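You operate a simulated robot arm through the tools that you are given. There is no shell and no other tool. Be economical: measure what you need, move in short steps, check, and stop when the job is done.

Carry out the task below with a simulated robot arm. There is one attempt and no reset: what you move stays moved.

JOB
Seat the water tank and run a large cup of hot water into the black cup.
Fine: the cup stays under the spout with the drip tray pushed in.

Only the result counts: the job must be done as asked and must still hold three seconds after the hand-in. Knocking over, shifting, dropping, spilling or breaking anything else fails it.

ROBOT AND FRAMES
A 6-joint arm with a two-finger parallel gripper, fixed in place. Base frame: the origin is at the foot of the arm, x ahead of it, y to its left, z up; the work surface is at about z = 0.71. Units: m, rad, N and s.
With the tool pointing down near the work surface it reaches from about 0.22 to 0.62 m from the base axis. Its first joint turns from -1.152 to 1.152 rad. Payload 2.7 kg.
Tool frame: the origin (TCP) lies between the finger pads and is the grasp point; the fingertips stand 0.023 m ahead of it; z points along the fingers, y is the line along which they close. Largest opening 0.094 m; finger width 0.038, thickness 0.01; the body of the gripper, 0.054 by 0.096 m, starts 0.039 m behind the TCP.
Orientation is that of the tool frame in the base frame, as a unit quaternion [w, x, y, z]. With the fingers straight down and closing along the base's y, the tool's x points along the base's -x, its y along +y and its z along -z.

CONTROLS
- The arm moves only by the tool jog_arm. Its argument "series" is a list of rows, each an object of numbers (a shift or turn left out is 0, a gripper value left out holds the last): "tx", "ty", "tz": the shift along the tool's x, y, z in m; "wx", "wy", "wz": the turn, a rotation vector about the tool's x, y, z in rad; "jaw": the finger opening in m, from 0 to 0.094. In form: [{"tx": .., "ty": .., "tz": .., "wx": .., "wy": .., "wz": .., "jaw": ..}, ...]. A call has 1 to 20 rows; each row shifts and turns the commanded pose from where the row before left it, along the tool's axes as they then stand. A row lasts 0.2 s, in which the tool goes at most 0.05 m and 0.15 rad; a call with a longer step from one row to the next is refused whole, and so is a gripper value outside its range. A pose out of reach is approached as far as the arm can. The call stops where the force on the tool passes 70 N (or 10 N more than at its start, if that is more) or the arm is blocked; 0.2 s more then pass. Each finger travels about 0.045 m/s and halts on what it meets, pressing with about 38 N; the grip force reading is that of the motor and also rises with nothing between the fingers. The clock runs only during rows and for 0.2 s after the last one: add rows that do not move to give the fingers time. It gives the time, the measured TCP pose, the force on the tool (base axes), the opening and the grip force at its end, in the units of the frame above (readings bear some noise), and new pictures: "pictures" is both (left out), scene, wrist or none.
- Cameras (640 x 400 px; columns grow to the right, rows downward): "scene" is fixed at [0.0559, -0.4219, 1.4024]; the picture's right is [0.90, -0.43, 0.00], its down [-0.26, -0.54, -0.80] and it looks along [0.35, 0.72, -0.60] (base axes); focal length 245 px, centre (320, 200). "wrist" rides on the gripper at [0.087, 0.016, -0.075] in the tool frame; the picture's right is [-0.18, 0.98, 0.00], its down [-0.58, -0.11, -0.81] and it looks along [-0.79, -0.15, 0.59] (tool axes); focal length 243 px, centre (320, 200). There is no depth. A picture from a camera that has moved, and an enlarged one, comes with that camera's place and axes in the base frame and with its lens.
- inspect(camera, box): a new picture of the part [left, top, right, bottom] of that camera's present view, enlarged. It takes no simulated time.
- job_done(): hands the job in; it is judged then, once.

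Go step by step. Nothing tells you positions but the pictures and the camera data: compare them with the known pose of the tool, close in by small moves and look again before you grip or let go. The budget is 120 turns and 170 pictures, counting those below and the enlarged ones. Unless the task says otherwise, let go and move clear before handing in, and close with one line.

The tools are called by a JSON object that holds its "api" and its "payload". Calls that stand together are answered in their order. jog_arm: Moves the arm, as the interface text tells. Its arguments: {"type":"object","properties":{"series":{"type":"array","items":{"type":"object","properties":{"tx":{"type":"number"},"ty":{"type":"number"},"tz":{"type":"number"},"wx":{"type":"number"},"wy":{"type":"number"},"wz":{"type":"number"},"jaw":{"type":"number"}}}},"pictures":{"type":"string","enum":["both","scene","wrist","none"]}},"required":["series"]} The other tools are called the same way: inspect (camera, box) takes an enlarged picture of a part of a camera's view; job_done () hands the job in.

At the start:

```text
time: 0.0
position: [0.3544, 0.055, 1.2547]
ee_rot: [0.001, -0.001, 1.0, 0.0]
force: [0.8, -0.5, 0.7]
gripper_width: 0.0937
gripper_force: 0.1
```

scene: 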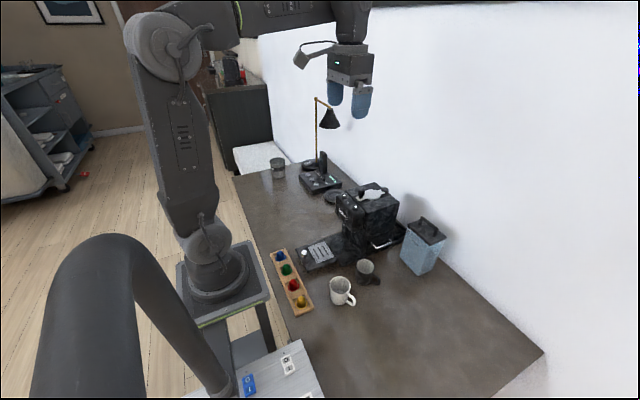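
wrist: 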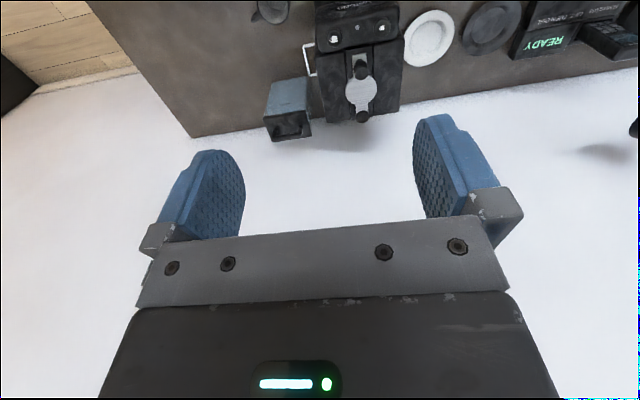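

I see a table with a coffee machine, a water tank (blue box) at its right, a white mug, a black cup, and a capsule tray. I'll enlarge the views first.

{"api": "inspect", "payload": {"camera": "scene", "box": [290, 170, 450, 270]}}

{"api": "inspect", "payload": {"camera": "scene", "box": [260, 230, 420, 330]}}

{"api": "inspect", "payload": {"camera": "wrist", "box": [240, 0, 440, 125]}}

{"api": "inspect", "payload": {"camera": "scene", "box": [240, 140, 360, 215]}}

```text
4.00 times, centred on (370, 220) of scene
camera zoom: at [0.0559, -0.4219, 1.4024], right [0.9, -0.43, 0.0], down [-0.26, -0.54, -0.8], along [0.35, 0.72, -0.6], focal length 981 px, centre (120, 120)
```

zoom: 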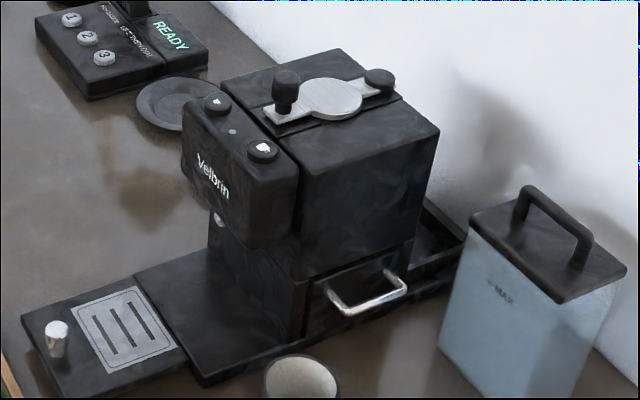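

```text
4.00 times, centred on (340, 280) of scene
camera zoom: at [0.0559, -0.4219, 1.4024], right [0.9, -0.43, 0.0], down [-0.26, -0.54, -0.8], along [0.35, 0.72, -0.6], focal length 981 px, centre (240, -120)
```

zoom: 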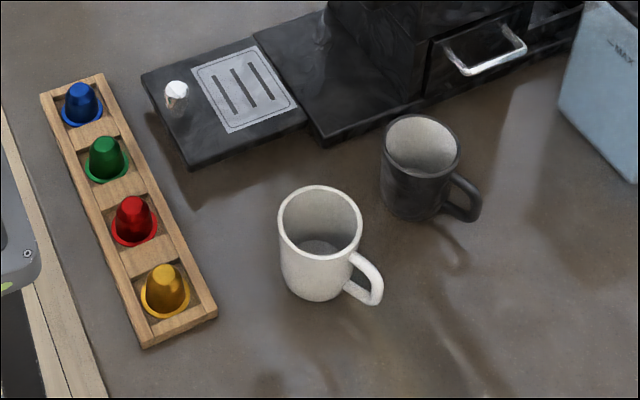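

```text
3.20 times, centred on (340, 62) of wrist
camera zoom: at [0.2679, 0.0721, 1.3293], right [0.18, 0.98, 0.0], down [0.58, -0.11, 0.81], along [0.79, -0.15, -0.59], focal length 776 px, centre (256, 640)
```

zoom: 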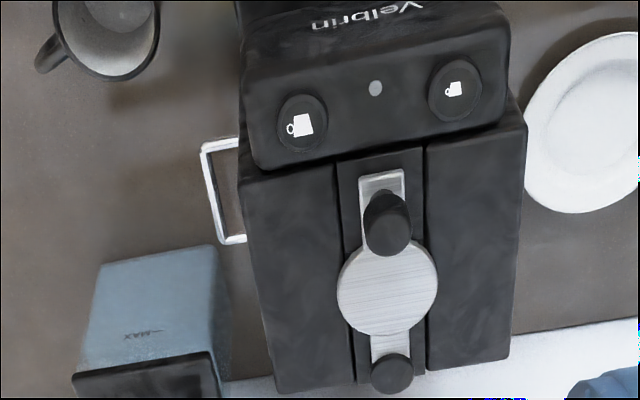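

```text
5.33 times, centred on (300, 178) of scene
camera zoom: at [0.0559, -0.4219, 1.4024], right [0.9, -0.43, 0.0], down [-0.26, -0.54, -0.8], along [0.35, 0.72, -0.6], focal length 1308 px, centre (427, 320)
```

zoom: 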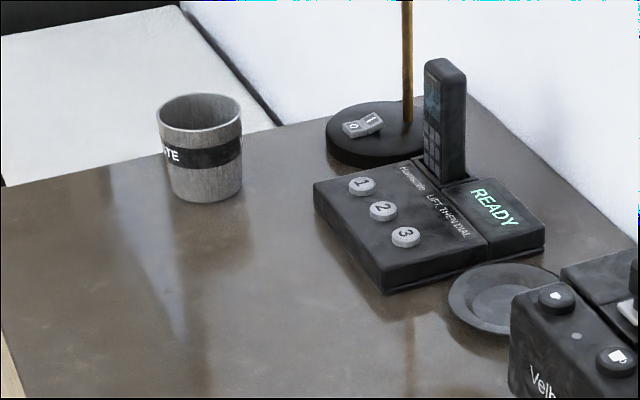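

The machine has small-cup and large-cup buttons, an extended drip tray, a drawer on its side, a lever on top and a tank seat behind it. I'll check the remaining items: the switch panel, the table and the status light.

{"api": "inspect", "payload": {"camera": "scene", "box": [200, 320, 340, 400]}}

{"api": "jog_arm", "payload": {"series": [{"tx": 0.04, "ty": -0.02, "tz": 0.02}, {"tx": 0.02, "ty": -0.03, "tz": 0.03}, {"ty": -0.03, "tz": 0.04}, {"ty": -0.02, "tz": 0.045}], "pictures": "wrist"}}

```text
4.57 times, centred on (270, 360) of scene
camera zoom: at [0.0559, -0.4219, 1.4024], right [0.9, -0.43, 0.0], down [-0.26, -0.54, -0.8], along [0.35, 0.72, -0.6], focal length 1121 px, centre (549, -531)
```

zoom: 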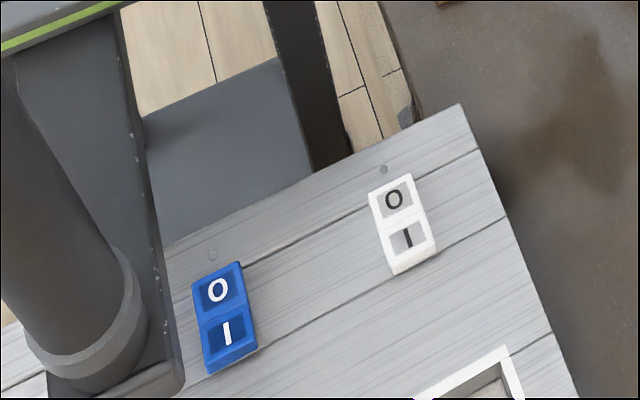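

```text
time: 1.0
position: [0.2945, -0.0497, 1.1177]
ee_rot: [0.003, 0.0, 1.0, 0.001]
force: [-0.1, -0.1, -0.5]
gripper_width: 0.094
gripper_force: 0.1
camera wrist: at [0.2081, -0.0335, 1.1929], right [0.18, 0.98, 0.0], down [0.58, -0.11, 0.81], along [0.79, -0.15, -0.59], focal length 243 px, centre (320, 200)
```

wrist: 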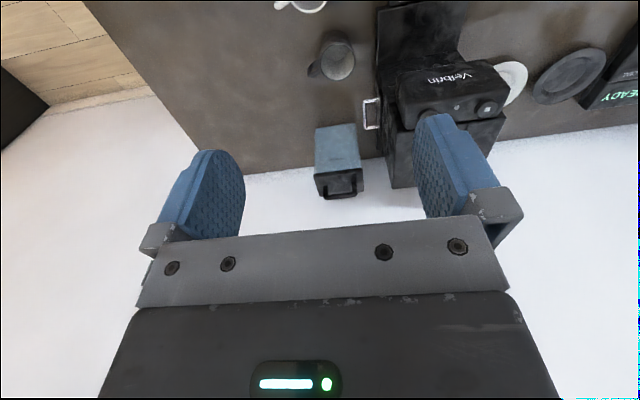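

The table plane is clear, but I need a steeper look at the machine and tank. I'll tilt the wrist camera downward over them.

{"api": "jog_arm", "payload": {"series": [{"tx": -0.035, "ty": 0.02, "tz": -0.03}, {"tx": -0.035, "ty": 0.02, "tz": -0.03}, {"tx": -0.035, "tz": -0.03}, {"wy": 0.15}, {"wy": 0.15}, {"wy": 0.15}, {"wy": 0.15}], "pictures": "both"}}

```text
refused: row 1 steps farther than a row can; nothing moved
```

{"api": "jog_arm", "payload": {"series": [{"tx": -0.03, "ty": 0.01, "tz": -0.025}, {"tx": -0.03, "ty": 0.01, "tz": -0.025}, {"tx": -0.03, "ty": 0.01, "tz": -0.03}, {"tx": -0.015}, {"wy": 0.145}, {"wy": 0.145}, {"wy": 0.145}, {"wy": 0.145}], "pictures": "wrist"}}

```text
time: 2.8
position: [0.3835, -0.016, 1.1694]
ee_rot: [-0.285, 0.0, 0.959, 0.0]
force: [-0.2, -0.4, 0.3]
gripper_width: 0.0941
gripper_force: 0.0
out of reach, approached as far as the arm can: row 8
camera wrist: at [0.3523, 0.0006, 1.2806], right [0.15, 0.98, -0.1], down [0.93, -0.11, 0.36], along [0.34, -0.15, -0.93], focal length 243 px, centre (320, 200)
```

wrist: 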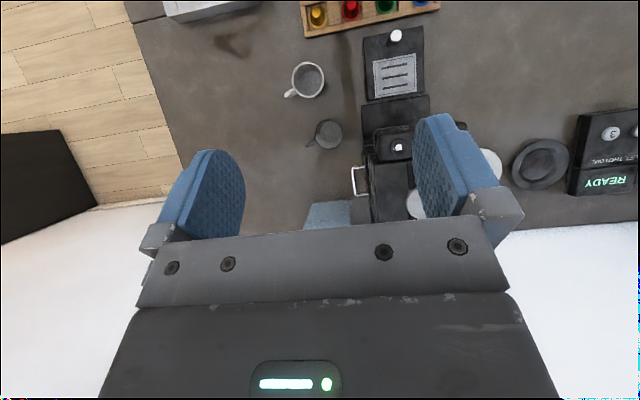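

I have a good overhead view; enlarging it for measuring.

{"api": "inspect", "payload": {"camera": "wrist", "box": [270, 0, 450, 115]}}

{"api": "inspect", "payload": {"camera": "wrist", "box": [280, 90, 440, 230]}}

```text
3.48 times, centred on (360, 58) of wrist
camera zoom: at [0.3523, 0.0006, 1.2806], right [0.15, 0.98, -0.1], down [0.93, -0.11, 0.36], along [0.34, -0.15, -0.93], focal length 844 px, centre (181, 696)
```

zoom: 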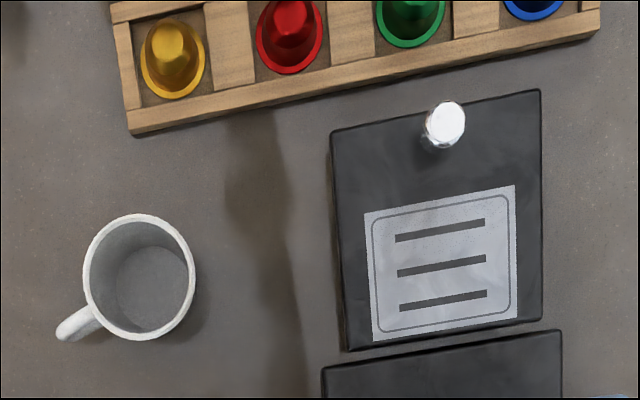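

```text
2.86 times, centred on (360, 160) of wrist
camera zoom: at [0.3523, 0.0006, 1.2806], right [0.15, 0.98, -0.1], down [0.93, -0.11, 0.36], along [0.34, -0.15, -0.93], focal length 693 px, centre (206, 314)
```

zoom: 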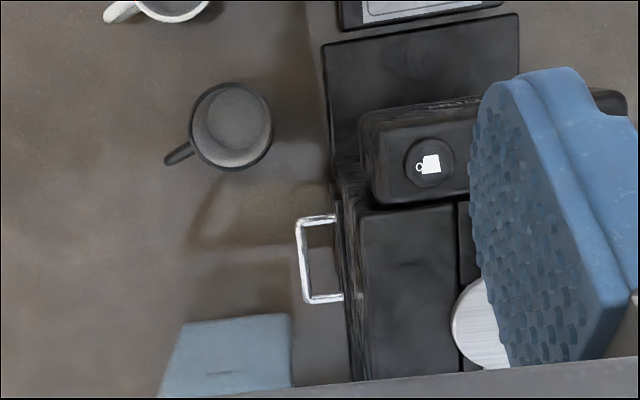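

Positions so far: black cup at about (0.395, -0.040), grid centre at about (0.308, 0.102), tray knob at about (0.245, 0.102). Next I'll look at the tank and its seat from the -y side with the tool turned 90°.

{"api": "jog_arm", "payload": {"series": [{"wy": -0.145}, {"wy": -0.145}, {"wy": -0.145}, {"wy": -0.143}, {"wz": -0.15, "ty": -0.045}, {"wz": -0.15}, {"wz": -0.15}, {"wz": -0.15}, {"wz": -0.15}, {"wz": -0.15}, {"wz": -0.15}, {"wz": -0.15}, {"wz": -0.15}, {"wz": -0.15}, {"wz": -0.07}, {"tx": 0.045}, {"tx": 0.045}, {"tx": 0.04, "ty": -0.02}, {"ty": -0.05}, {"ty": -0.05}], "pictures": "wrist"}}

```text
time: 7.0
position: [0.503, -0.1899, 1.1659]
ee_rot: [0.0, -0.707, 0.708, -0.001]
force: [0.3, 0.9, 0.3]
gripper_width: 0.0937
gripper_force: 0.0
camera wrist: at [0.4878, -0.2763, 1.2413], right [-0.98, 0.19, 0.0], down [0.11, 0.58, 0.81], along [0.15, 0.79, -0.59], focal length 243 px, centre (320, 200)
```

wrist: 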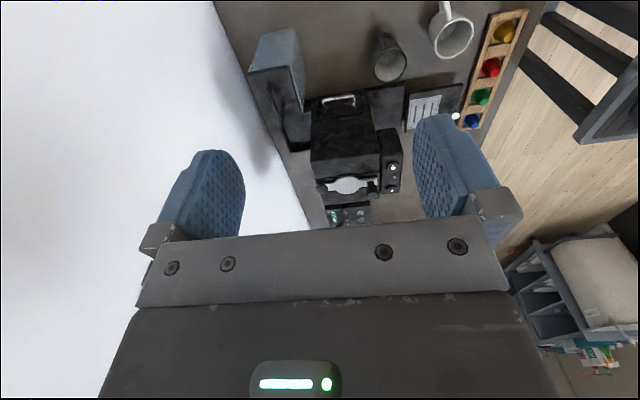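

{"api": "inspect", "payload": {"camera": "wrist", "box": [230, 20, 470, 220]}}

{"api": "inspect", "payload": {"camera": "wrist", "box": [240, 20, 340, 160]}}

```text
2.00 times, centred on (350, 120) of wrist
camera zoom: at [0.4878, -0.2763, 1.2413], right [-0.98, 0.19, 0.0], down [0.11, 0.58, 0.81], along [0.15, 0.79, -0.59], focal length 485 px, centre (260, 360)
```

zoom: 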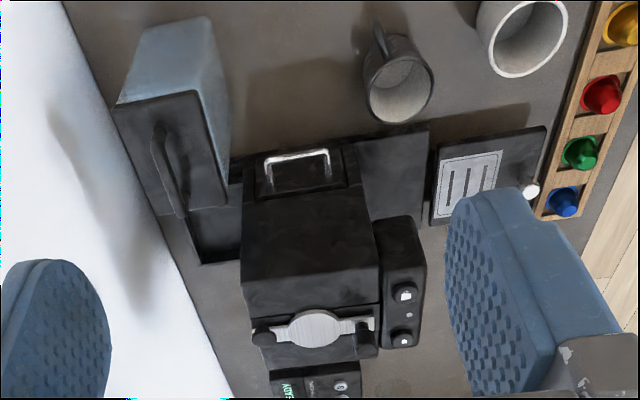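

```text
2.86 times, centred on (290, 90) of wrist
camera zoom: at [0.4878, -0.2763, 1.2413], right [-0.98, 0.19, 0.0], down [0.11, 0.58, 0.81], along [0.15, 0.79, -0.59], focal length 693 px, centre (406, 514)
```

zoom: 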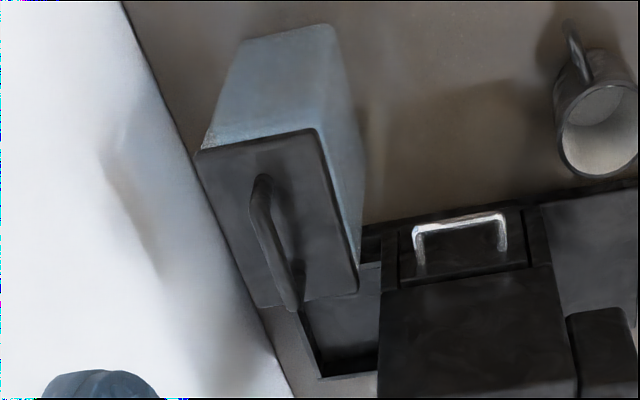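

The tank lid is about 0.068 x 0.10 m, centred near (0.60, -0.065) with its top at z≈0.865. The handle runs along y with its top at about z=0.90. The seat is a recess behind the body at x≈0.57–0.655, y≈0.025–0.17. I want a steeper look at the seat.

{"api": "jog_arm", "payload": {"series": [{"tx": -0.04, "ty": -0.025}, {"tx": -0.04, "ty": -0.025}, {"tx": -0.04}, {"tx": -0.02}, {"wy": 0.15}, {"wy": 0.15}, {"wy": 0.15}], "pictures": "wrist"}}

{"api": "inspect", "payload": {"camera": "wrist", "box": [220, 0, 420, 230]}}

```text
time: 8.6
position: [0.5516, -0.0493, 1.1712]
ee_rot: [-0.158, -0.689, 0.689, -0.159]
force: [0.1, 0.4, -0.4]
gripper_width: 0.0939
gripper_force: 0.0
camera wrist: at [0.5367, -0.0945, 1.2749], right [-0.98, 0.17, -0.08], down [0.11, 0.88, 0.47], along [0.15, 0.45, -0.88], focal length 243 px, centre (320, 200)
```

wrist: 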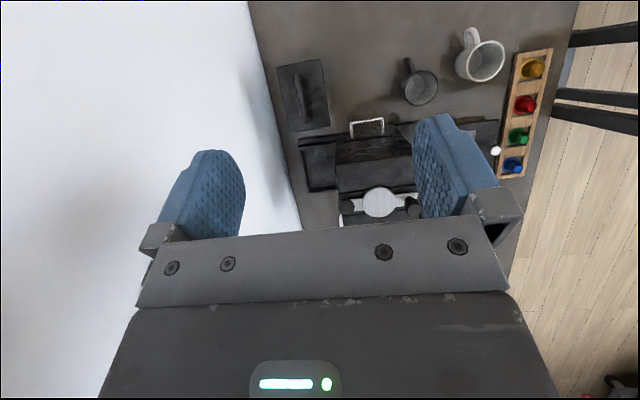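

```text
1.74 times, centred on (320, 115) of wrist
camera zoom: at [0.5367, -0.0945, 1.2749], right [-0.98, 0.17, -0.08], down [0.11, 0.88, 0.47], along [0.15, 0.45, -0.88], focal length 422 px, centre (320, 348)
```

zoom: 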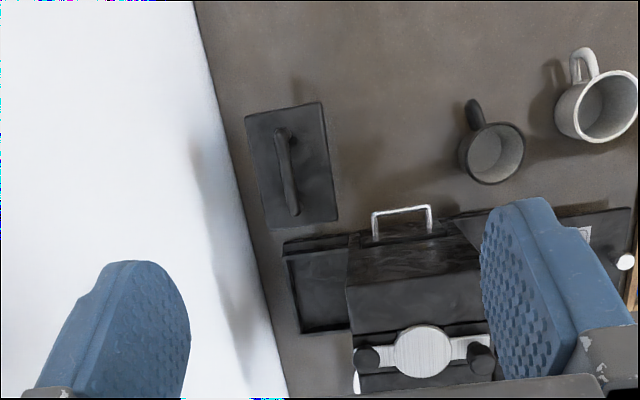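

{"api": "inspect", "payload": {"camera": "wrist", "box": [260, 50, 380, 210]}}

```text
2.50 times, centred on (320, 130) of wrist
camera zoom: at [0.5367, -0.0945, 1.2749], right [-0.98, 0.17, -0.08], down [0.11, 0.88, 0.47], along [0.15, 0.45, -0.88], focal length 606 px, centre (320, 375)
```

zoom: 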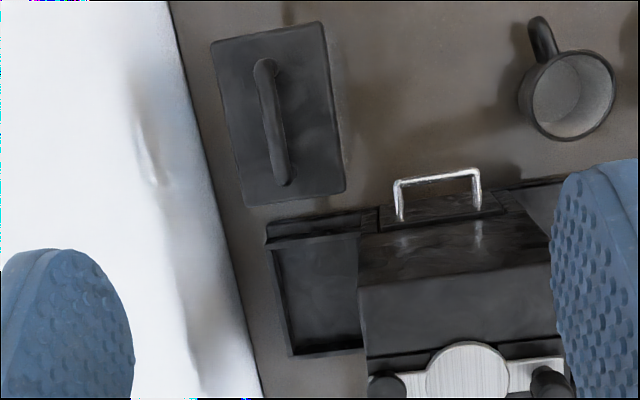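

The view is good. Tank centre is about (0.601, -0.066) and the handle bar centre about (0.600, -0.066, ~0.897), aligned with y. I'll take one more closer, straight-down look at the seat to get its centre.

{"api": "jog_arm", "payload": {"series": [{"wy": 0.14}, {"wy": 0.14}, {"wy": 0.14}, {"wy": 0.14}, {"tx": -0.03, "ty": -0.01}, {"tx": -0.03, "ty": -0.01}, {"tx": -0.03, "ty": -0.01}, {"tx": -0.025}], "pictures": "wrist"}}

{"api": "inspect", "payload": {"camera": "wrist", "box": [220, 60, 420, 230]}}

```text
time: 10.4
position: [0.5814, 0.0118, 1.0729]
ee_rot: [-0.342, -0.618, 0.619, -0.342]
force: [-0.7, 0.2, 0.2]
gripper_width: 0.0941
gripper_force: 0.1
camera wrist: at [0.566, 0.0281, 1.186], right [-0.98, 0.1, -0.16], down [0.11, 0.99, -0.06], along [0.15, -0.08, -0.99], focal length 243 px, centre (320, 200)
```

wrist: 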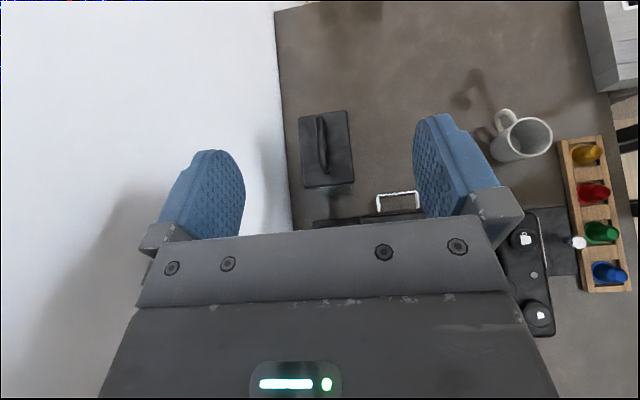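

```text
2.35 times, centred on (320, 145) of wrist
camera zoom: at [0.566, 0.0281, 1.186], right [-0.98, 0.1, -0.16], down [0.11, 0.99, -0.06], along [0.15, -0.08, -0.99], focal length 571 px, centre (320, 329)
```

zoom: 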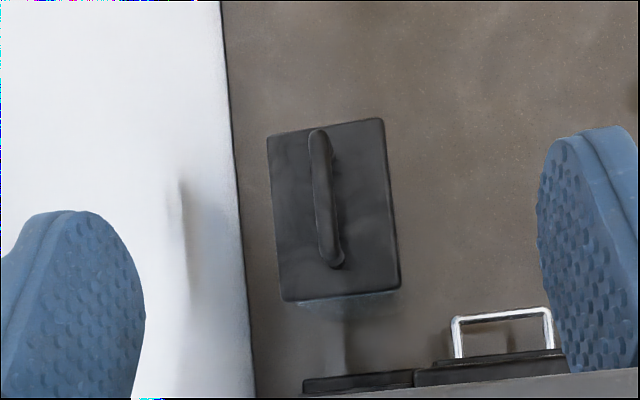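

The gripper hides the seat from here, so I'll shift the camera about 0.12 m toward +y.

{"api": "jog_arm", "payload": {"series": [{"tx": -0.022, "tz": -0.034}, {"tx": -0.022, "tz": -0.034}, {"tx": -0.022, "tz": -0.034}], "pictures": "wrist"}}

{"api": "inspect", "payload": {"camera": "wrist", "box": [240, 60, 400, 220]}}

```text
time: 11.2
position: [0.5742, 0.1314, 1.0703]
ee_rot: [-0.344, -0.618, 0.62, -0.341]
force: [0.6, 0.6, 1.2]
gripper_width: 0.0939
gripper_force: 0.0
out of reach, approached as far as the arm can: row 3
camera wrist: at [0.5588, 0.1482, 1.1831], right [-0.98, 0.1, -0.16], down [0.11, 0.99, -0.06], along [0.15, -0.08, -0.99], focal length 243 px, centre (320, 200)
```

wrist: 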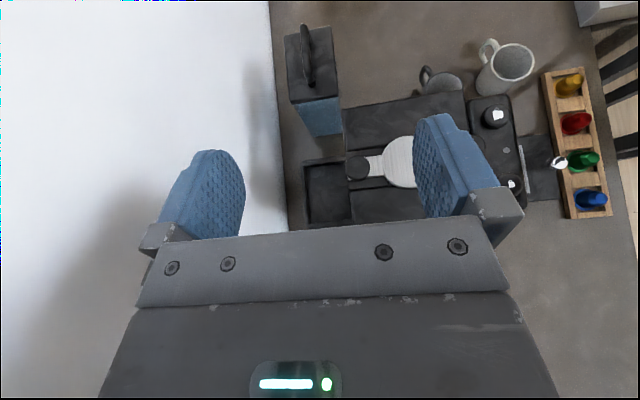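

```text
2.50 times, centred on (320, 140) of wrist
camera zoom: at [0.5588, 0.1482, 1.1831], right [-0.98, 0.1, -0.16], down [0.11, 0.99, -0.06], along [0.15, -0.08, -0.99], focal length 606 px, centre (320, 350)
```

zoom: 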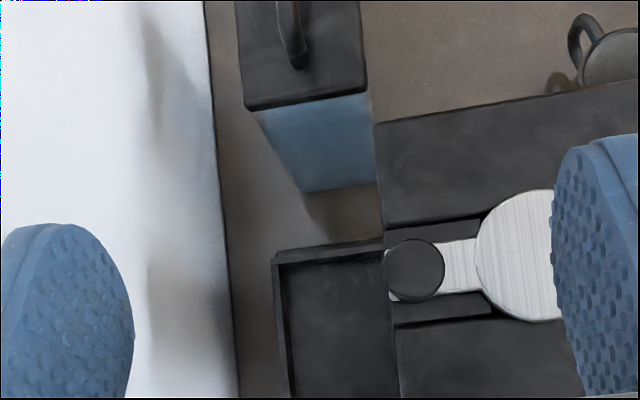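

The seat inner bounds are about x 0.57–0.646 and y 0.048–0.150, with rim z≈0.745, so I'll set the tank centre near (0.608, 0.099). I'll straighten the tool and go above the tank handle.

{"api": "jog_arm", "payload": {"series": [{"wy": -0.145}, {"wy": -0.145}, {"wy": -0.145}, {"wy": -0.145}, {"wy": -0.145}, {"wy": -0.145}, {"wy": -0.14}, {"tx": 0.045}, {"tx": 0.045}, {"tx": 0.045}, {"tx": 0.045, "ty": -0.01}, {"tx": 0.017, "ty": -0.01}, {"tz": 0.03, "jaw": 0.06}, {"tz": 0.03}, {}], "pictures": "both"}}

```text
time: 14.4
position: [0.5956, -0.0665, 1.0086]
ee_rot: [0.0, -0.707, 0.708, 0.0]
force: [0.4, 0.0, -0.3]
gripper_width: 0.0601
gripper_force: 0.0
camera wrist: at [0.58, -0.1539, 1.0843], right [-0.98, 0.19, 0.0], down [0.11, 0.58, 0.81], along [0.15, 0.79, -0.59], focal length 243 px, centre (320, 200)
```

scene: 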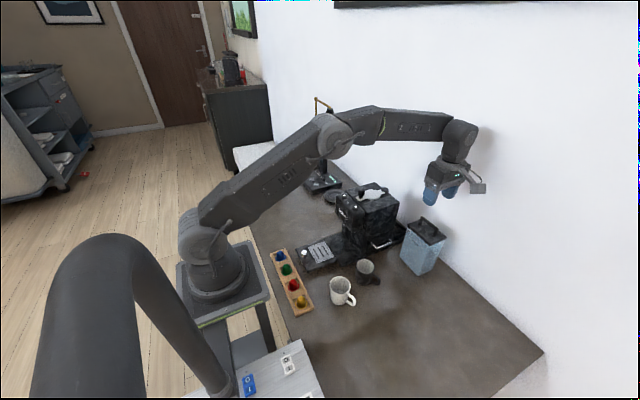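
wrist: 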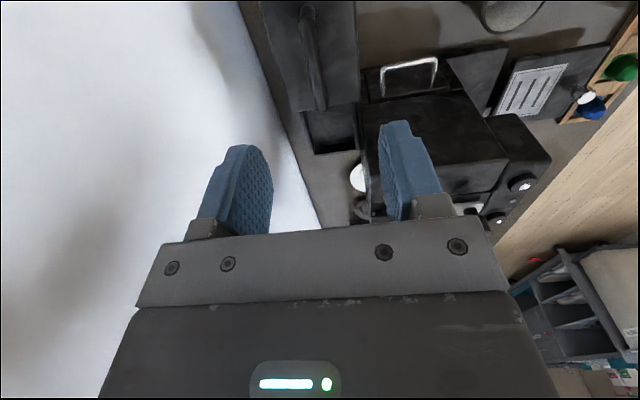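

The handle is right below, at x≈0.601. I'll descend to z≈0.93 and look before gripping.

{"api": "jog_arm", "payload": {"series": [{"ty": -0.005, "tz": 0.03, "jaw": 0.04}, {"tz": 0.03}, {"tz": 0.02}, {}], "pictures": "both"}}

{"api": "inspect", "payload": {"camera": "scene", "box": [380, 160, 480, 240]}}

```text
time: 15.4
position: [0.6012, -0.0668, 0.9282]
ee_rot: [0.0, -0.707, 0.708, -0.001]
force: [-1.0, -0.2, 0.4]
gripper_width: 0.0402
gripper_force: 0.2
camera wrist: at [0.5857, -0.1527, 1.0039], right [-0.98, 0.19, 0.0], down [0.11, 0.58, 0.81], along [0.15, 0.79, -0.59], focal length 243 px, centre (320, 200)
```

scene: 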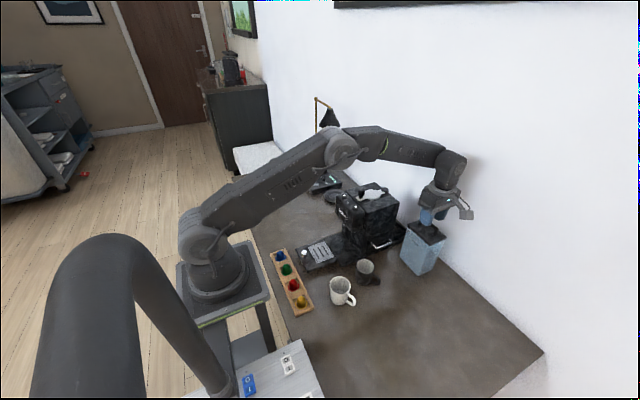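
wrist: 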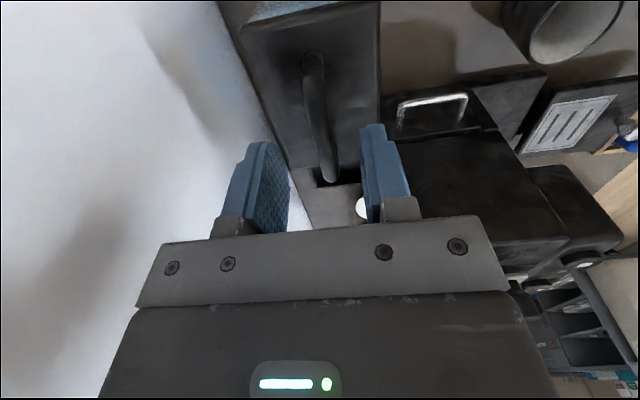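

```text
5.00 times, centred on (430, 200) of scene
camera zoom: at [0.0559, -0.4219, 1.4024], right [0.9, -0.43, 0.0], down [-0.26, -0.54, -0.8], along [0.35, 0.72, -0.6], focal length 1226 px, centre (-230, 200)
```

zoom: 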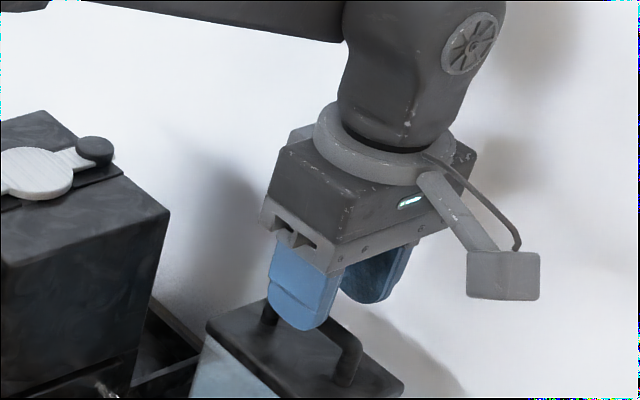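

The fingers straddle the handle bar. I'll lower 26 mm, close, and check.

{"api": "jog_arm", "payload": {"series": [{"tz": 0.013}, {"tz": 0.013}, {"jaw": 0.0}, {}, {}, {}], "pictures": "scene"}}

{"api": "inspect", "payload": {"camera": "scene", "box": [380, 160, 480, 240]}}

```text
time: 16.8
position: [0.6001, -0.0657, 0.9029]
ee_rot: [-0.001, -0.706, 0.708, 0.0]
force: [-0.2, 0.5, 0.8]
gripper_width: 0.0105
gripper_force: 38.4
```

scene: 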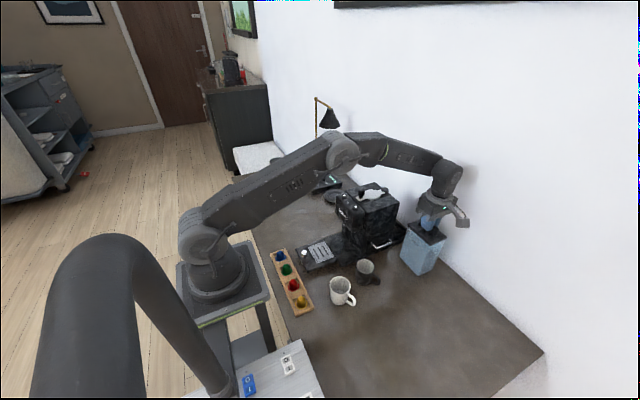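

```text
5.00 times, centred on (430, 200) of scene
camera zoom: at [0.0559, -0.4219, 1.4024], right [0.9, -0.43, 0.0], down [-0.26, -0.54, -0.8], along [0.35, 0.72, -0.6], focal length 1226 px, centre (-230, 200)
```

zoom: 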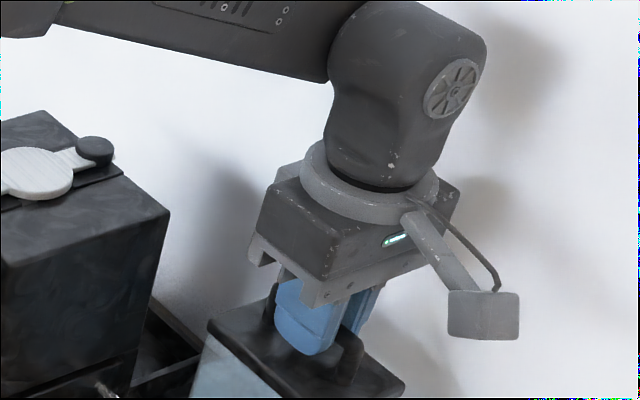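

Gripped: 10.5 mm at 38 N. I'll lift 55 mm slowly and check.

{"api": "jog_arm", "payload": {"series": [{"tz": -0.01}, {"tz": -0.015}, {"tz": -0.015}, {"tz": -0.015}, {}], "pictures": "both"}}

```text
time: 18.0
position: [0.6003, -0.0664, 0.9583]
ee_rot: [0.0, -0.706, 0.708, 0.0]
force: [0.0, 0.0, -3.9]
gripper_width: 0.0103
gripper_force: 37.7
camera wrist: at [0.5845, -0.1532, 1.0342], right [-0.98, 0.19, 0.0], down [0.11, 0.58, 0.81], along [0.15, 0.79, -0.59], focal length 243 px, centre (320, 200)
```

scene: 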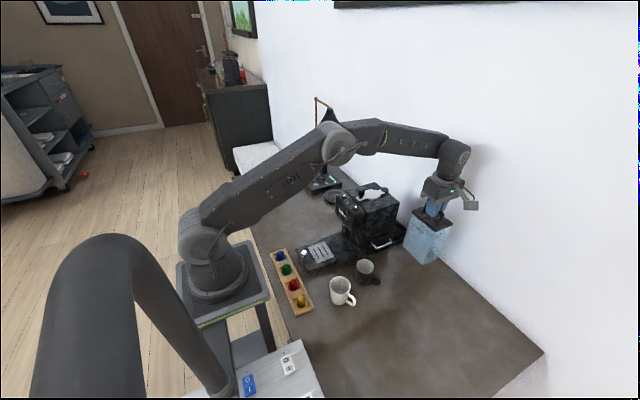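
wrist: 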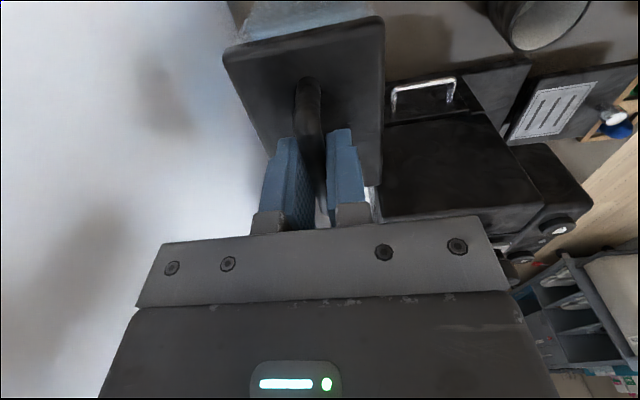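

The tank is lifted and hanging straight. I'll raise another 10 mm, then carry it over the seat at (0.608, 0.099).

{"api": "jog_arm", "payload": {"series": [{"tz": -0.01}, {"tx": -0.02, "ty": -0.004}, {"tx": -0.03, "ty": -0.004}, {"tx": -0.03}, {"tx": -0.03}, {"tx": -0.03}, {"tx": -0.015}, {"tx": -0.01}, {}, {}], "pictures": "both"}}

{"api": "inspect", "payload": {"camera": "scene", "box": [340, 140, 460, 260]}}

{"api": "inspect", "payload": {"camera": "wrist", "box": [200, 0, 440, 240]}}

```text
time: 20.2
position: [0.6101, 0.0954, 0.9664]
ee_rot: [0.0, -0.707, 0.708, 0.0]
force: [0.3, 0.6, -4.4]
gripper_width: 0.0106
gripper_force: 37.8
camera wrist: at [0.5943, 0.0086, 1.0412], right [-0.98, 0.19, 0.0], down [0.11, 0.58, 0.81], along [0.15, 0.79, -0.59], focal length 243 px, centre (320, 200)
```

scene: 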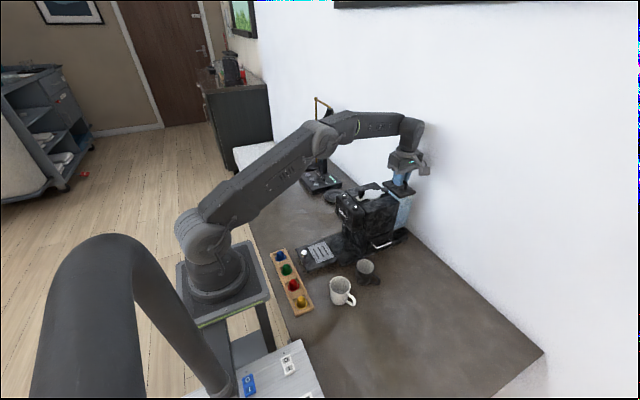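
wrist: 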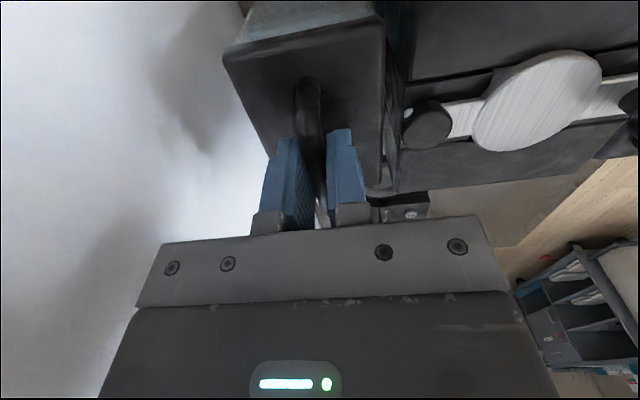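

```text
3.33 times, centred on (400, 200) of scene
camera zoom: at [0.056, -0.4219, 1.4024], right [0.9, -0.43, 0.0], down [-0.26, -0.54, -0.8], along [0.35, 0.72, -0.6], focal length 817 px, centre (53, 200)
```

zoom: 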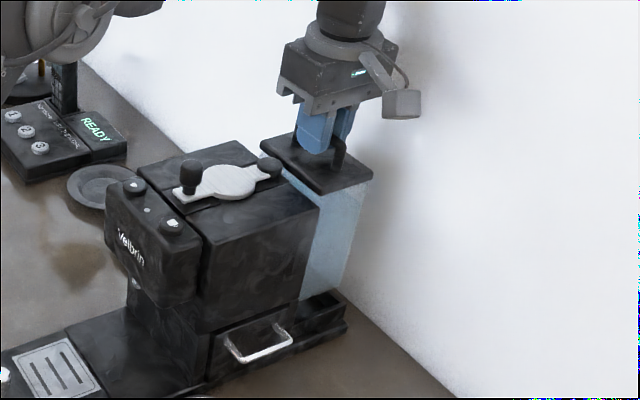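

```text
1.67 times, centred on (320, 120) of wrist
camera zoom: at [0.5943, 0.0086, 1.0412], right [-0.98, 0.19, 0.0], down [0.11, 0.58, 0.81], along [0.15, 0.79, -0.59], focal length 404 px, centre (320, 333)
```

zoom: 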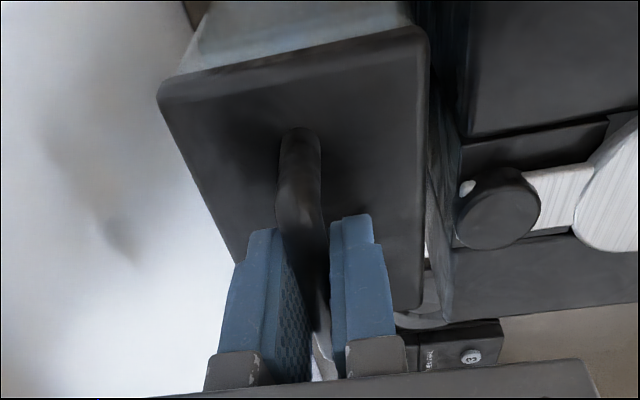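

The tank is above the seat. I'll nudge +3 mm in y and lower until just above the rim, then look.

{"api": "jog_arm", "payload": {"series": [{"tx": -0.003}, {"tz": 0.01}, {"tz": 0.01}, {}], "pictures": "scene"}}

{"api": "inspect", "payload": {"camera": "scene", "box": [370, 190, 420, 250]}}

```text
time: 21.2
position: [0.6079, 0.0979, 0.9465]
ee_rot: [0.0, -0.706, 0.708, 0.0]
force: [-0.7, 0.8, -4.6]
gripper_width: 0.0105
gripper_force: 38.0
```

scene: 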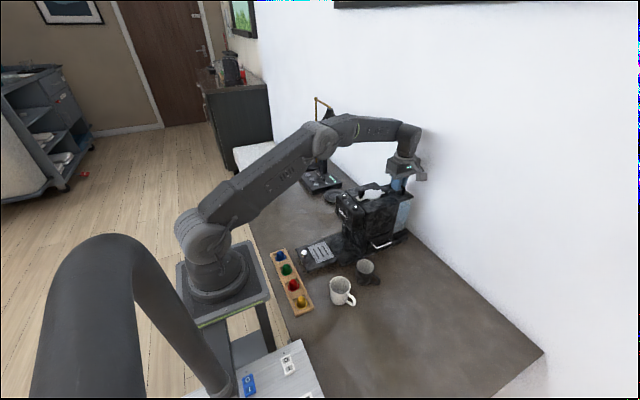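

```text
6.67 times, centred on (395, 220) of scene
camera zoom: at [0.056, -0.4219, 1.4024], right [0.9, -0.43, 0.0], down [-0.26, -0.54, -0.8], along [0.35, 0.72, -0.6], focal length 1635 px, centre (-180, 67)
```

zoom: 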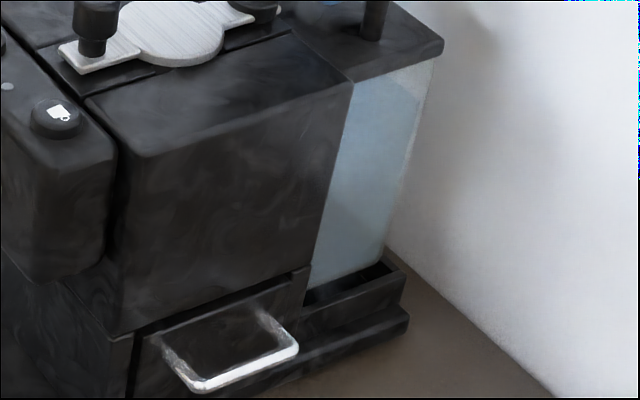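

{"api": "inspect", "payload": {"camera": "scene", "box": [388, 222, 408, 242]}}

```text
16.00 times, centred on (398, 232) of scene
camera zoom: at [0.056, -0.4219, 1.4024], right [0.9, -0.43, 0.0], down [-0.26, -0.54, -0.8], along [0.35, 0.72, -0.6], focal length 3924 px, centre (-928, -312)
```

zoom: 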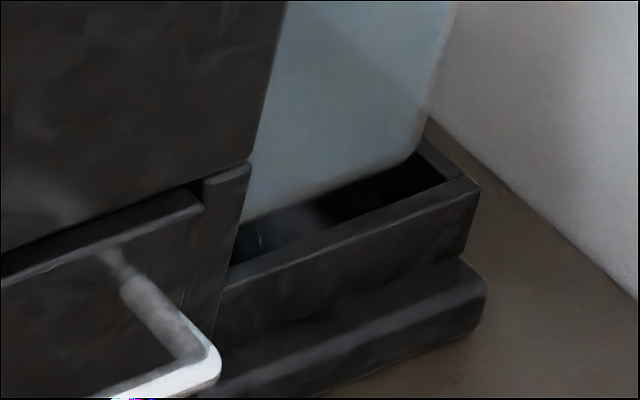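

The tank sits over the recess with slight slack on the near side. I'll shift +2 mm in y and lower gently to the seat floor.

{"api": "jog_arm", "payload": {"series": [{"tx": -0.002}, {"tz": 0.006}, {"tz": 0.006}, {"tz": 0.005}, {}], "pictures": "scene"}}

{"api": "inspect", "payload": {"camera": "scene", "box": [384, 218, 408, 242]}}

```text
time: 22.4
position: [0.6087, 0.1025, 0.9301]
ee_rot: [0.0, -0.707, 0.708, -0.001]
force: [-0.1, -0.1, -4.7]
gripper_width: 0.0108
gripper_force: 38.2
```

scene: 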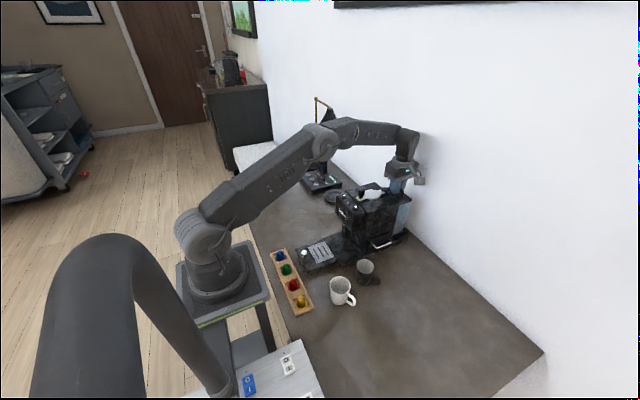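

```text
16.00 times, centred on (396, 230) of scene
camera zoom: at [0.056, -0.4219, 1.4024], right [0.9, -0.43, 0.0], down [-0.26, -0.54, -0.8], along [0.35, 0.72, -0.6], focal length 3924 px, centre (-896, -280)
```

zoom: 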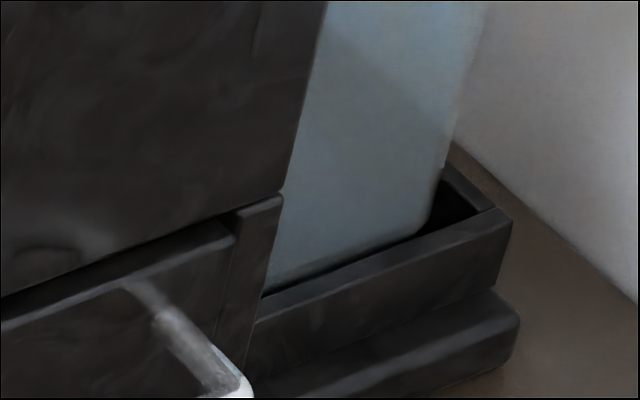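

No contact so far and the tank is entering the recess cleanly. I'll continue down in small steps.

{"api": "jog_arm", "payload": {"series": [{"tz": 0.004}, {"tz": 0.004}, {"tz": 0.004}, {}], "pictures": "none"}}

{"api": "inspect", "payload": {"camera": "scene", "box": [364, 178, 424, 243]}}

```text
time: 23.4
position: [0.6103, 0.1022, 0.9213]
ee_rot: [0.0, -0.707, 0.707, -0.001]
force: [-2.7, -1.6, 6.4]
gripper_width: 0.0104
gripper_force: 38.1
```

```text
6.15 times, centred on (394, 210) of scene
camera zoom: at [0.0557, -0.422, 1.4024], right [0.9, -0.43, 0.0], down [-0.26, -0.54, -0.8], along [0.35, 0.72, -0.6], focal length 1509 px, centre (-135, 135)
```

zoom: 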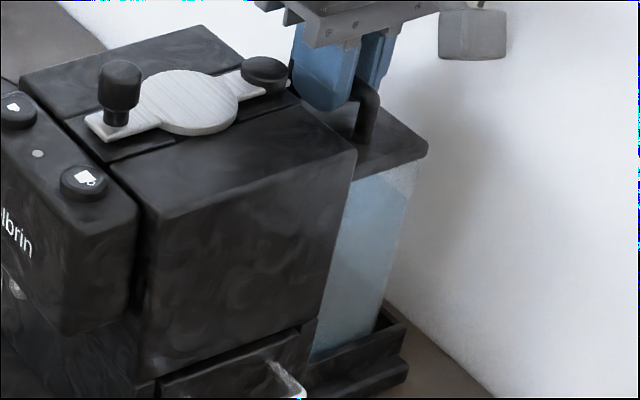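

Contact at z≈0.921. I'll press 3 mm further to confirm it's the floor.

{"api": "jog_arm", "payload": {"series": [{"tz": 0.003}, {}, {}], "pictures": "wrist"}}

{"api": "inspect", "payload": {"camera": "scene", "box": [384, 218, 408, 242]}}

```text
time: 24.2
position: [0.6111, 0.1022, 0.921]
ee_rot: [0.004, -0.707, 0.708, -0.002]
force: [-6.3, -5.2, 30.6]
gripper_width: 0.0109
gripper_force: 38.3
camera wrist: at [0.5939, 0.0154, 0.9953], right [-0.98, 0.19, -0.01], down [0.1, 0.58, 0.81], along [0.15, 0.79, -0.59], focal length 243 px, centre (320, 200)
```

wrist: 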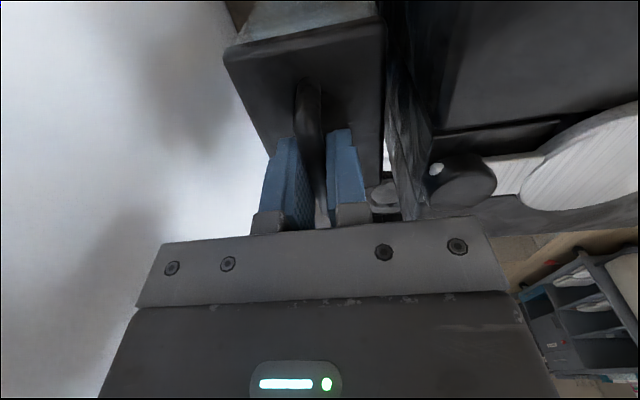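

```text
16.00 times, centred on (396, 230) of scene
camera zoom: at [0.0551, -0.4222, 1.4024], right [0.9, -0.43, 0.0], down [-0.26, -0.54, -0.8], along [0.35, 0.72, -0.6], focal length 3924 px, centre (-896, -280)
```

zoom: 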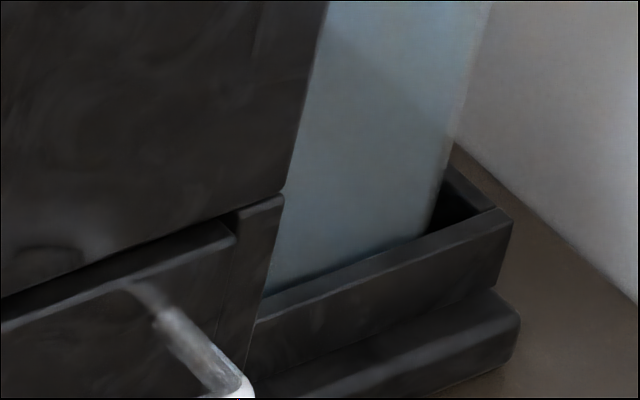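

The tank hits a firm stop on the seat floor. I'll relieve the pressure, release and rise.

{"api": "jog_arm", "payload": {"series": [{"tz": -0.003}, {}, {"jaw": 0.035}, {}, {}, {"tz": -0.02}, {"tz": -0.03}, {"tz": -0.04}, {"tz": -0.04}], "pictures": "both"}}

{"api": "inspect", "payload": {"camera": "scene", "box": [320, 170, 420, 250]}}

{"api": "inspect", "payload": {"camera": "wrist", "box": [230, 0, 470, 220]}}

```text
time: 26.2
position: [0.6081, 0.1041, 1.048]
ee_rot: [-0.001, -0.706, 0.708, 0.001]
force: [0.1, 0.7, 0.1]
gripper_width: 0.035
gripper_force: 0.2
camera wrist: at [0.592, 0.018, 1.123], right [-0.98, 0.19, 0.0], down [0.11, 0.58, 0.81], along [0.15, 0.79, -0.59], focal length 243 px, centre (320, 200)
```

scene: 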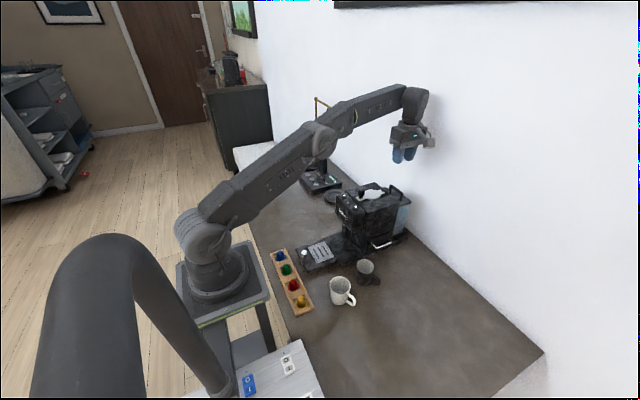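
wrist: 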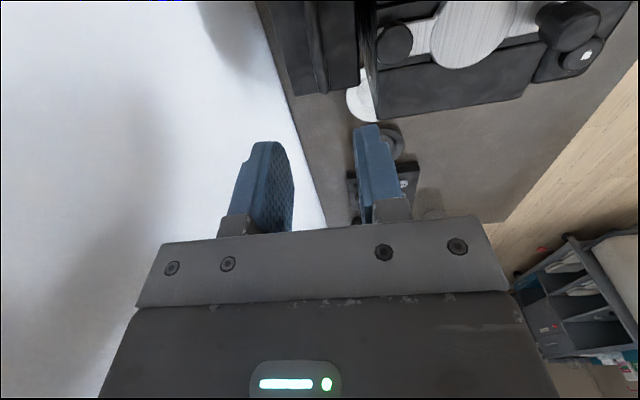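

```text
5.00 times, centred on (370, 210) of scene
camera zoom: at [0.0559, -0.422, 1.4024], right [0.9, -0.43, 0.0], down [-0.26, -0.54, -0.8], along [0.35, 0.72, -0.6], focal length 1226 px, centre (70, 150)
```

zoom: 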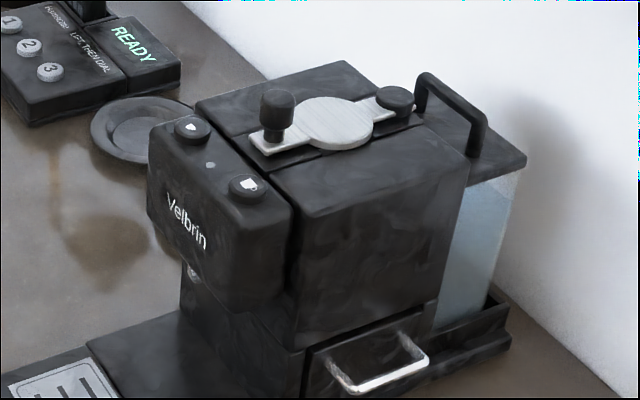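

```text
1.82 times, centred on (350, 110) of wrist
camera zoom: at [0.592, 0.018, 1.123], right [-0.98, 0.19, 0.0], down [0.11, 0.58, 0.81], along [0.15, 0.79, -0.59], focal length 441 px, centre (266, 364)
```

zoom: 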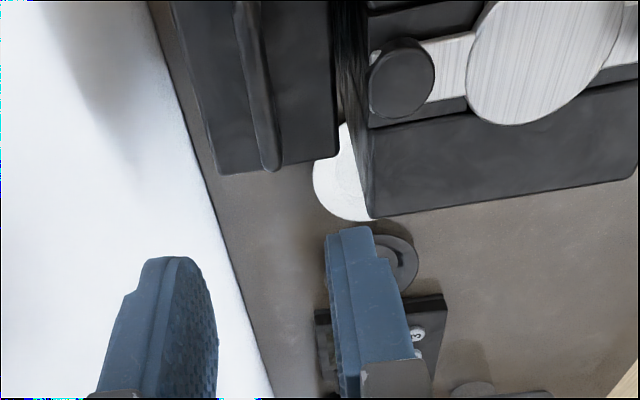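

The tank is seated upright. Next is the cup and tray, so I'll look closely at how the tray meets the base plate.

{"api": "inspect", "payload": {"camera": "scene", "box": [290, 220, 370, 280]}}

{"api": "inspect", "payload": {"camera": "scene", "box": [320, 205, 360, 255]}}

```text
6.67 times, centred on (330, 250) of scene
camera zoom: at [0.0559, -0.422, 1.4024], right [0.9, -0.43, 0.0], down [-0.26, -0.54, -0.8], along [0.35, 0.72, -0.6], focal length 1635 px, centre (253, -133)
```

zoom: 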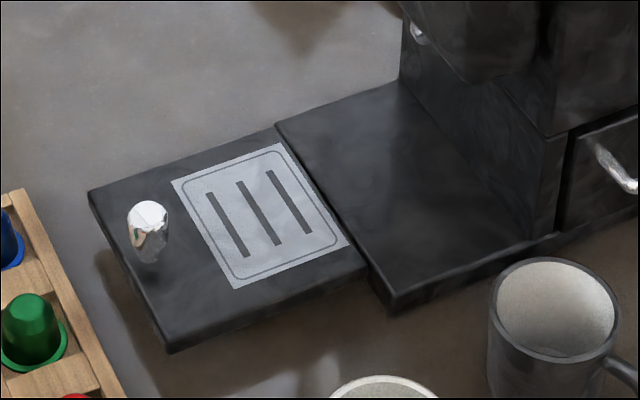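

```text
8.00 times, centred on (340, 230) of scene
camera zoom: at [0.0559, -0.422, 1.4024], right [0.9, -0.43, 0.0], down [-0.26, -0.54, -0.8], along [0.35, 0.72, -0.6], focal length 1962 px, centre (160, -40)
```

zoom: 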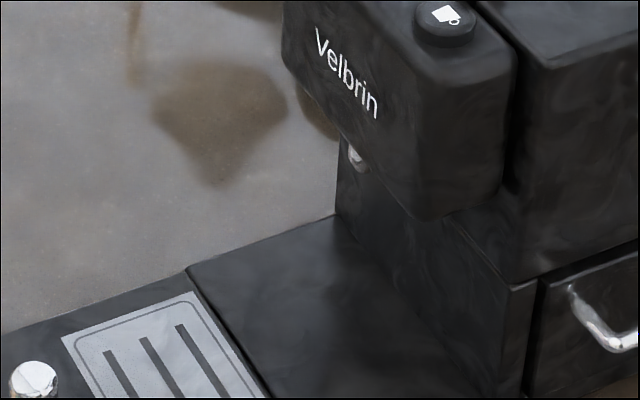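

The tray (top z≈0.737) floats above the lower base plate and slides over it, so I'll put the cup on the grid at about (0.308, 0.100) and push the tray in by the knob at about (0.248, 0.097, top 0.778). First I move above the black cup at about (0.396, -0.040), handle pointing mostly -y.

{"api": "jog_arm", "payload": {"series": [{"ty": 0.035, "tx": 0.025}, {"ty": 0.035, "tx": 0.025}, {"ty": 0.035, "tx": 0.025}, {"ty": 0.035, "tx": 0.025}, {"ty": 0.035, "tx": 0.022}, {"ty": 0.037, "tx": 0.022}, {"wz": -0.11, "jaw": 0.085}, {"wz": -0.11, "tz": 0.02}, {"wz": -0.11, "tz": 0.03}, {}], "pictures": "both"}}

{"api": "inspect", "payload": {"camera": "wrist", "box": [240, 0, 440, 120]}}

```text
time: 28.4
position: [0.3969, -0.0411, 0.9961]
ee_rot: [-0.001, 0.814, -0.581, 0.0]
force: [-0.7, 0.9, -0.4]
gripper_width: 0.0851
gripper_force: 0.0
camera wrist: at [0.4105, -0.1297, 1.0715], right [-0.99, -0.14, 0.0], down [-0.09, 0.59, 0.81], along [-0.12, 0.8, -0.59], focal length 243 px, centre (320, 200)
```

scene: 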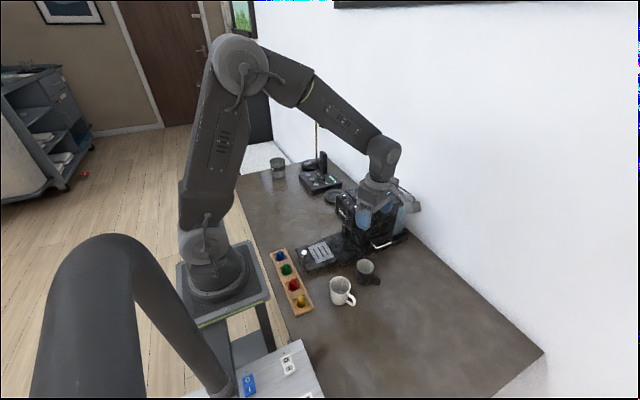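
wrist: 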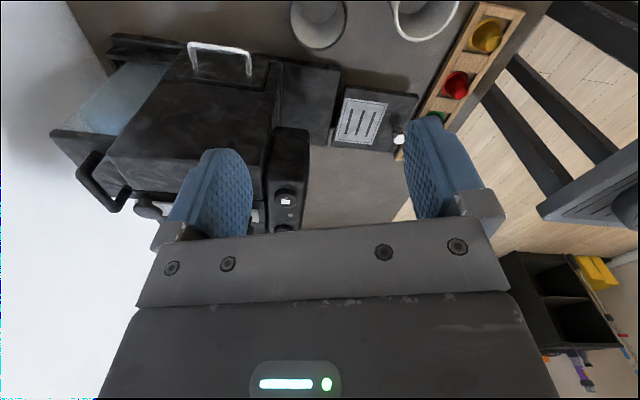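

```text
3.20 times, centred on (340, 60) of wrist
camera zoom: at [0.4105, -0.1297, 1.0715], right [-0.99, -0.14, 0.0], down [-0.09, 0.59, 0.81], along [-0.12, 0.8, -0.59], focal length 776 px, centre (256, 648)
```

zoom: 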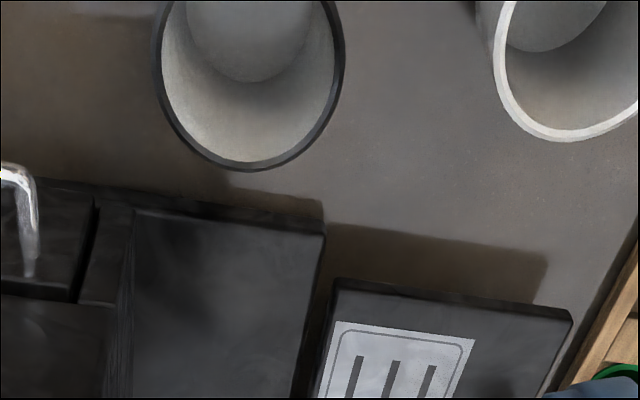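

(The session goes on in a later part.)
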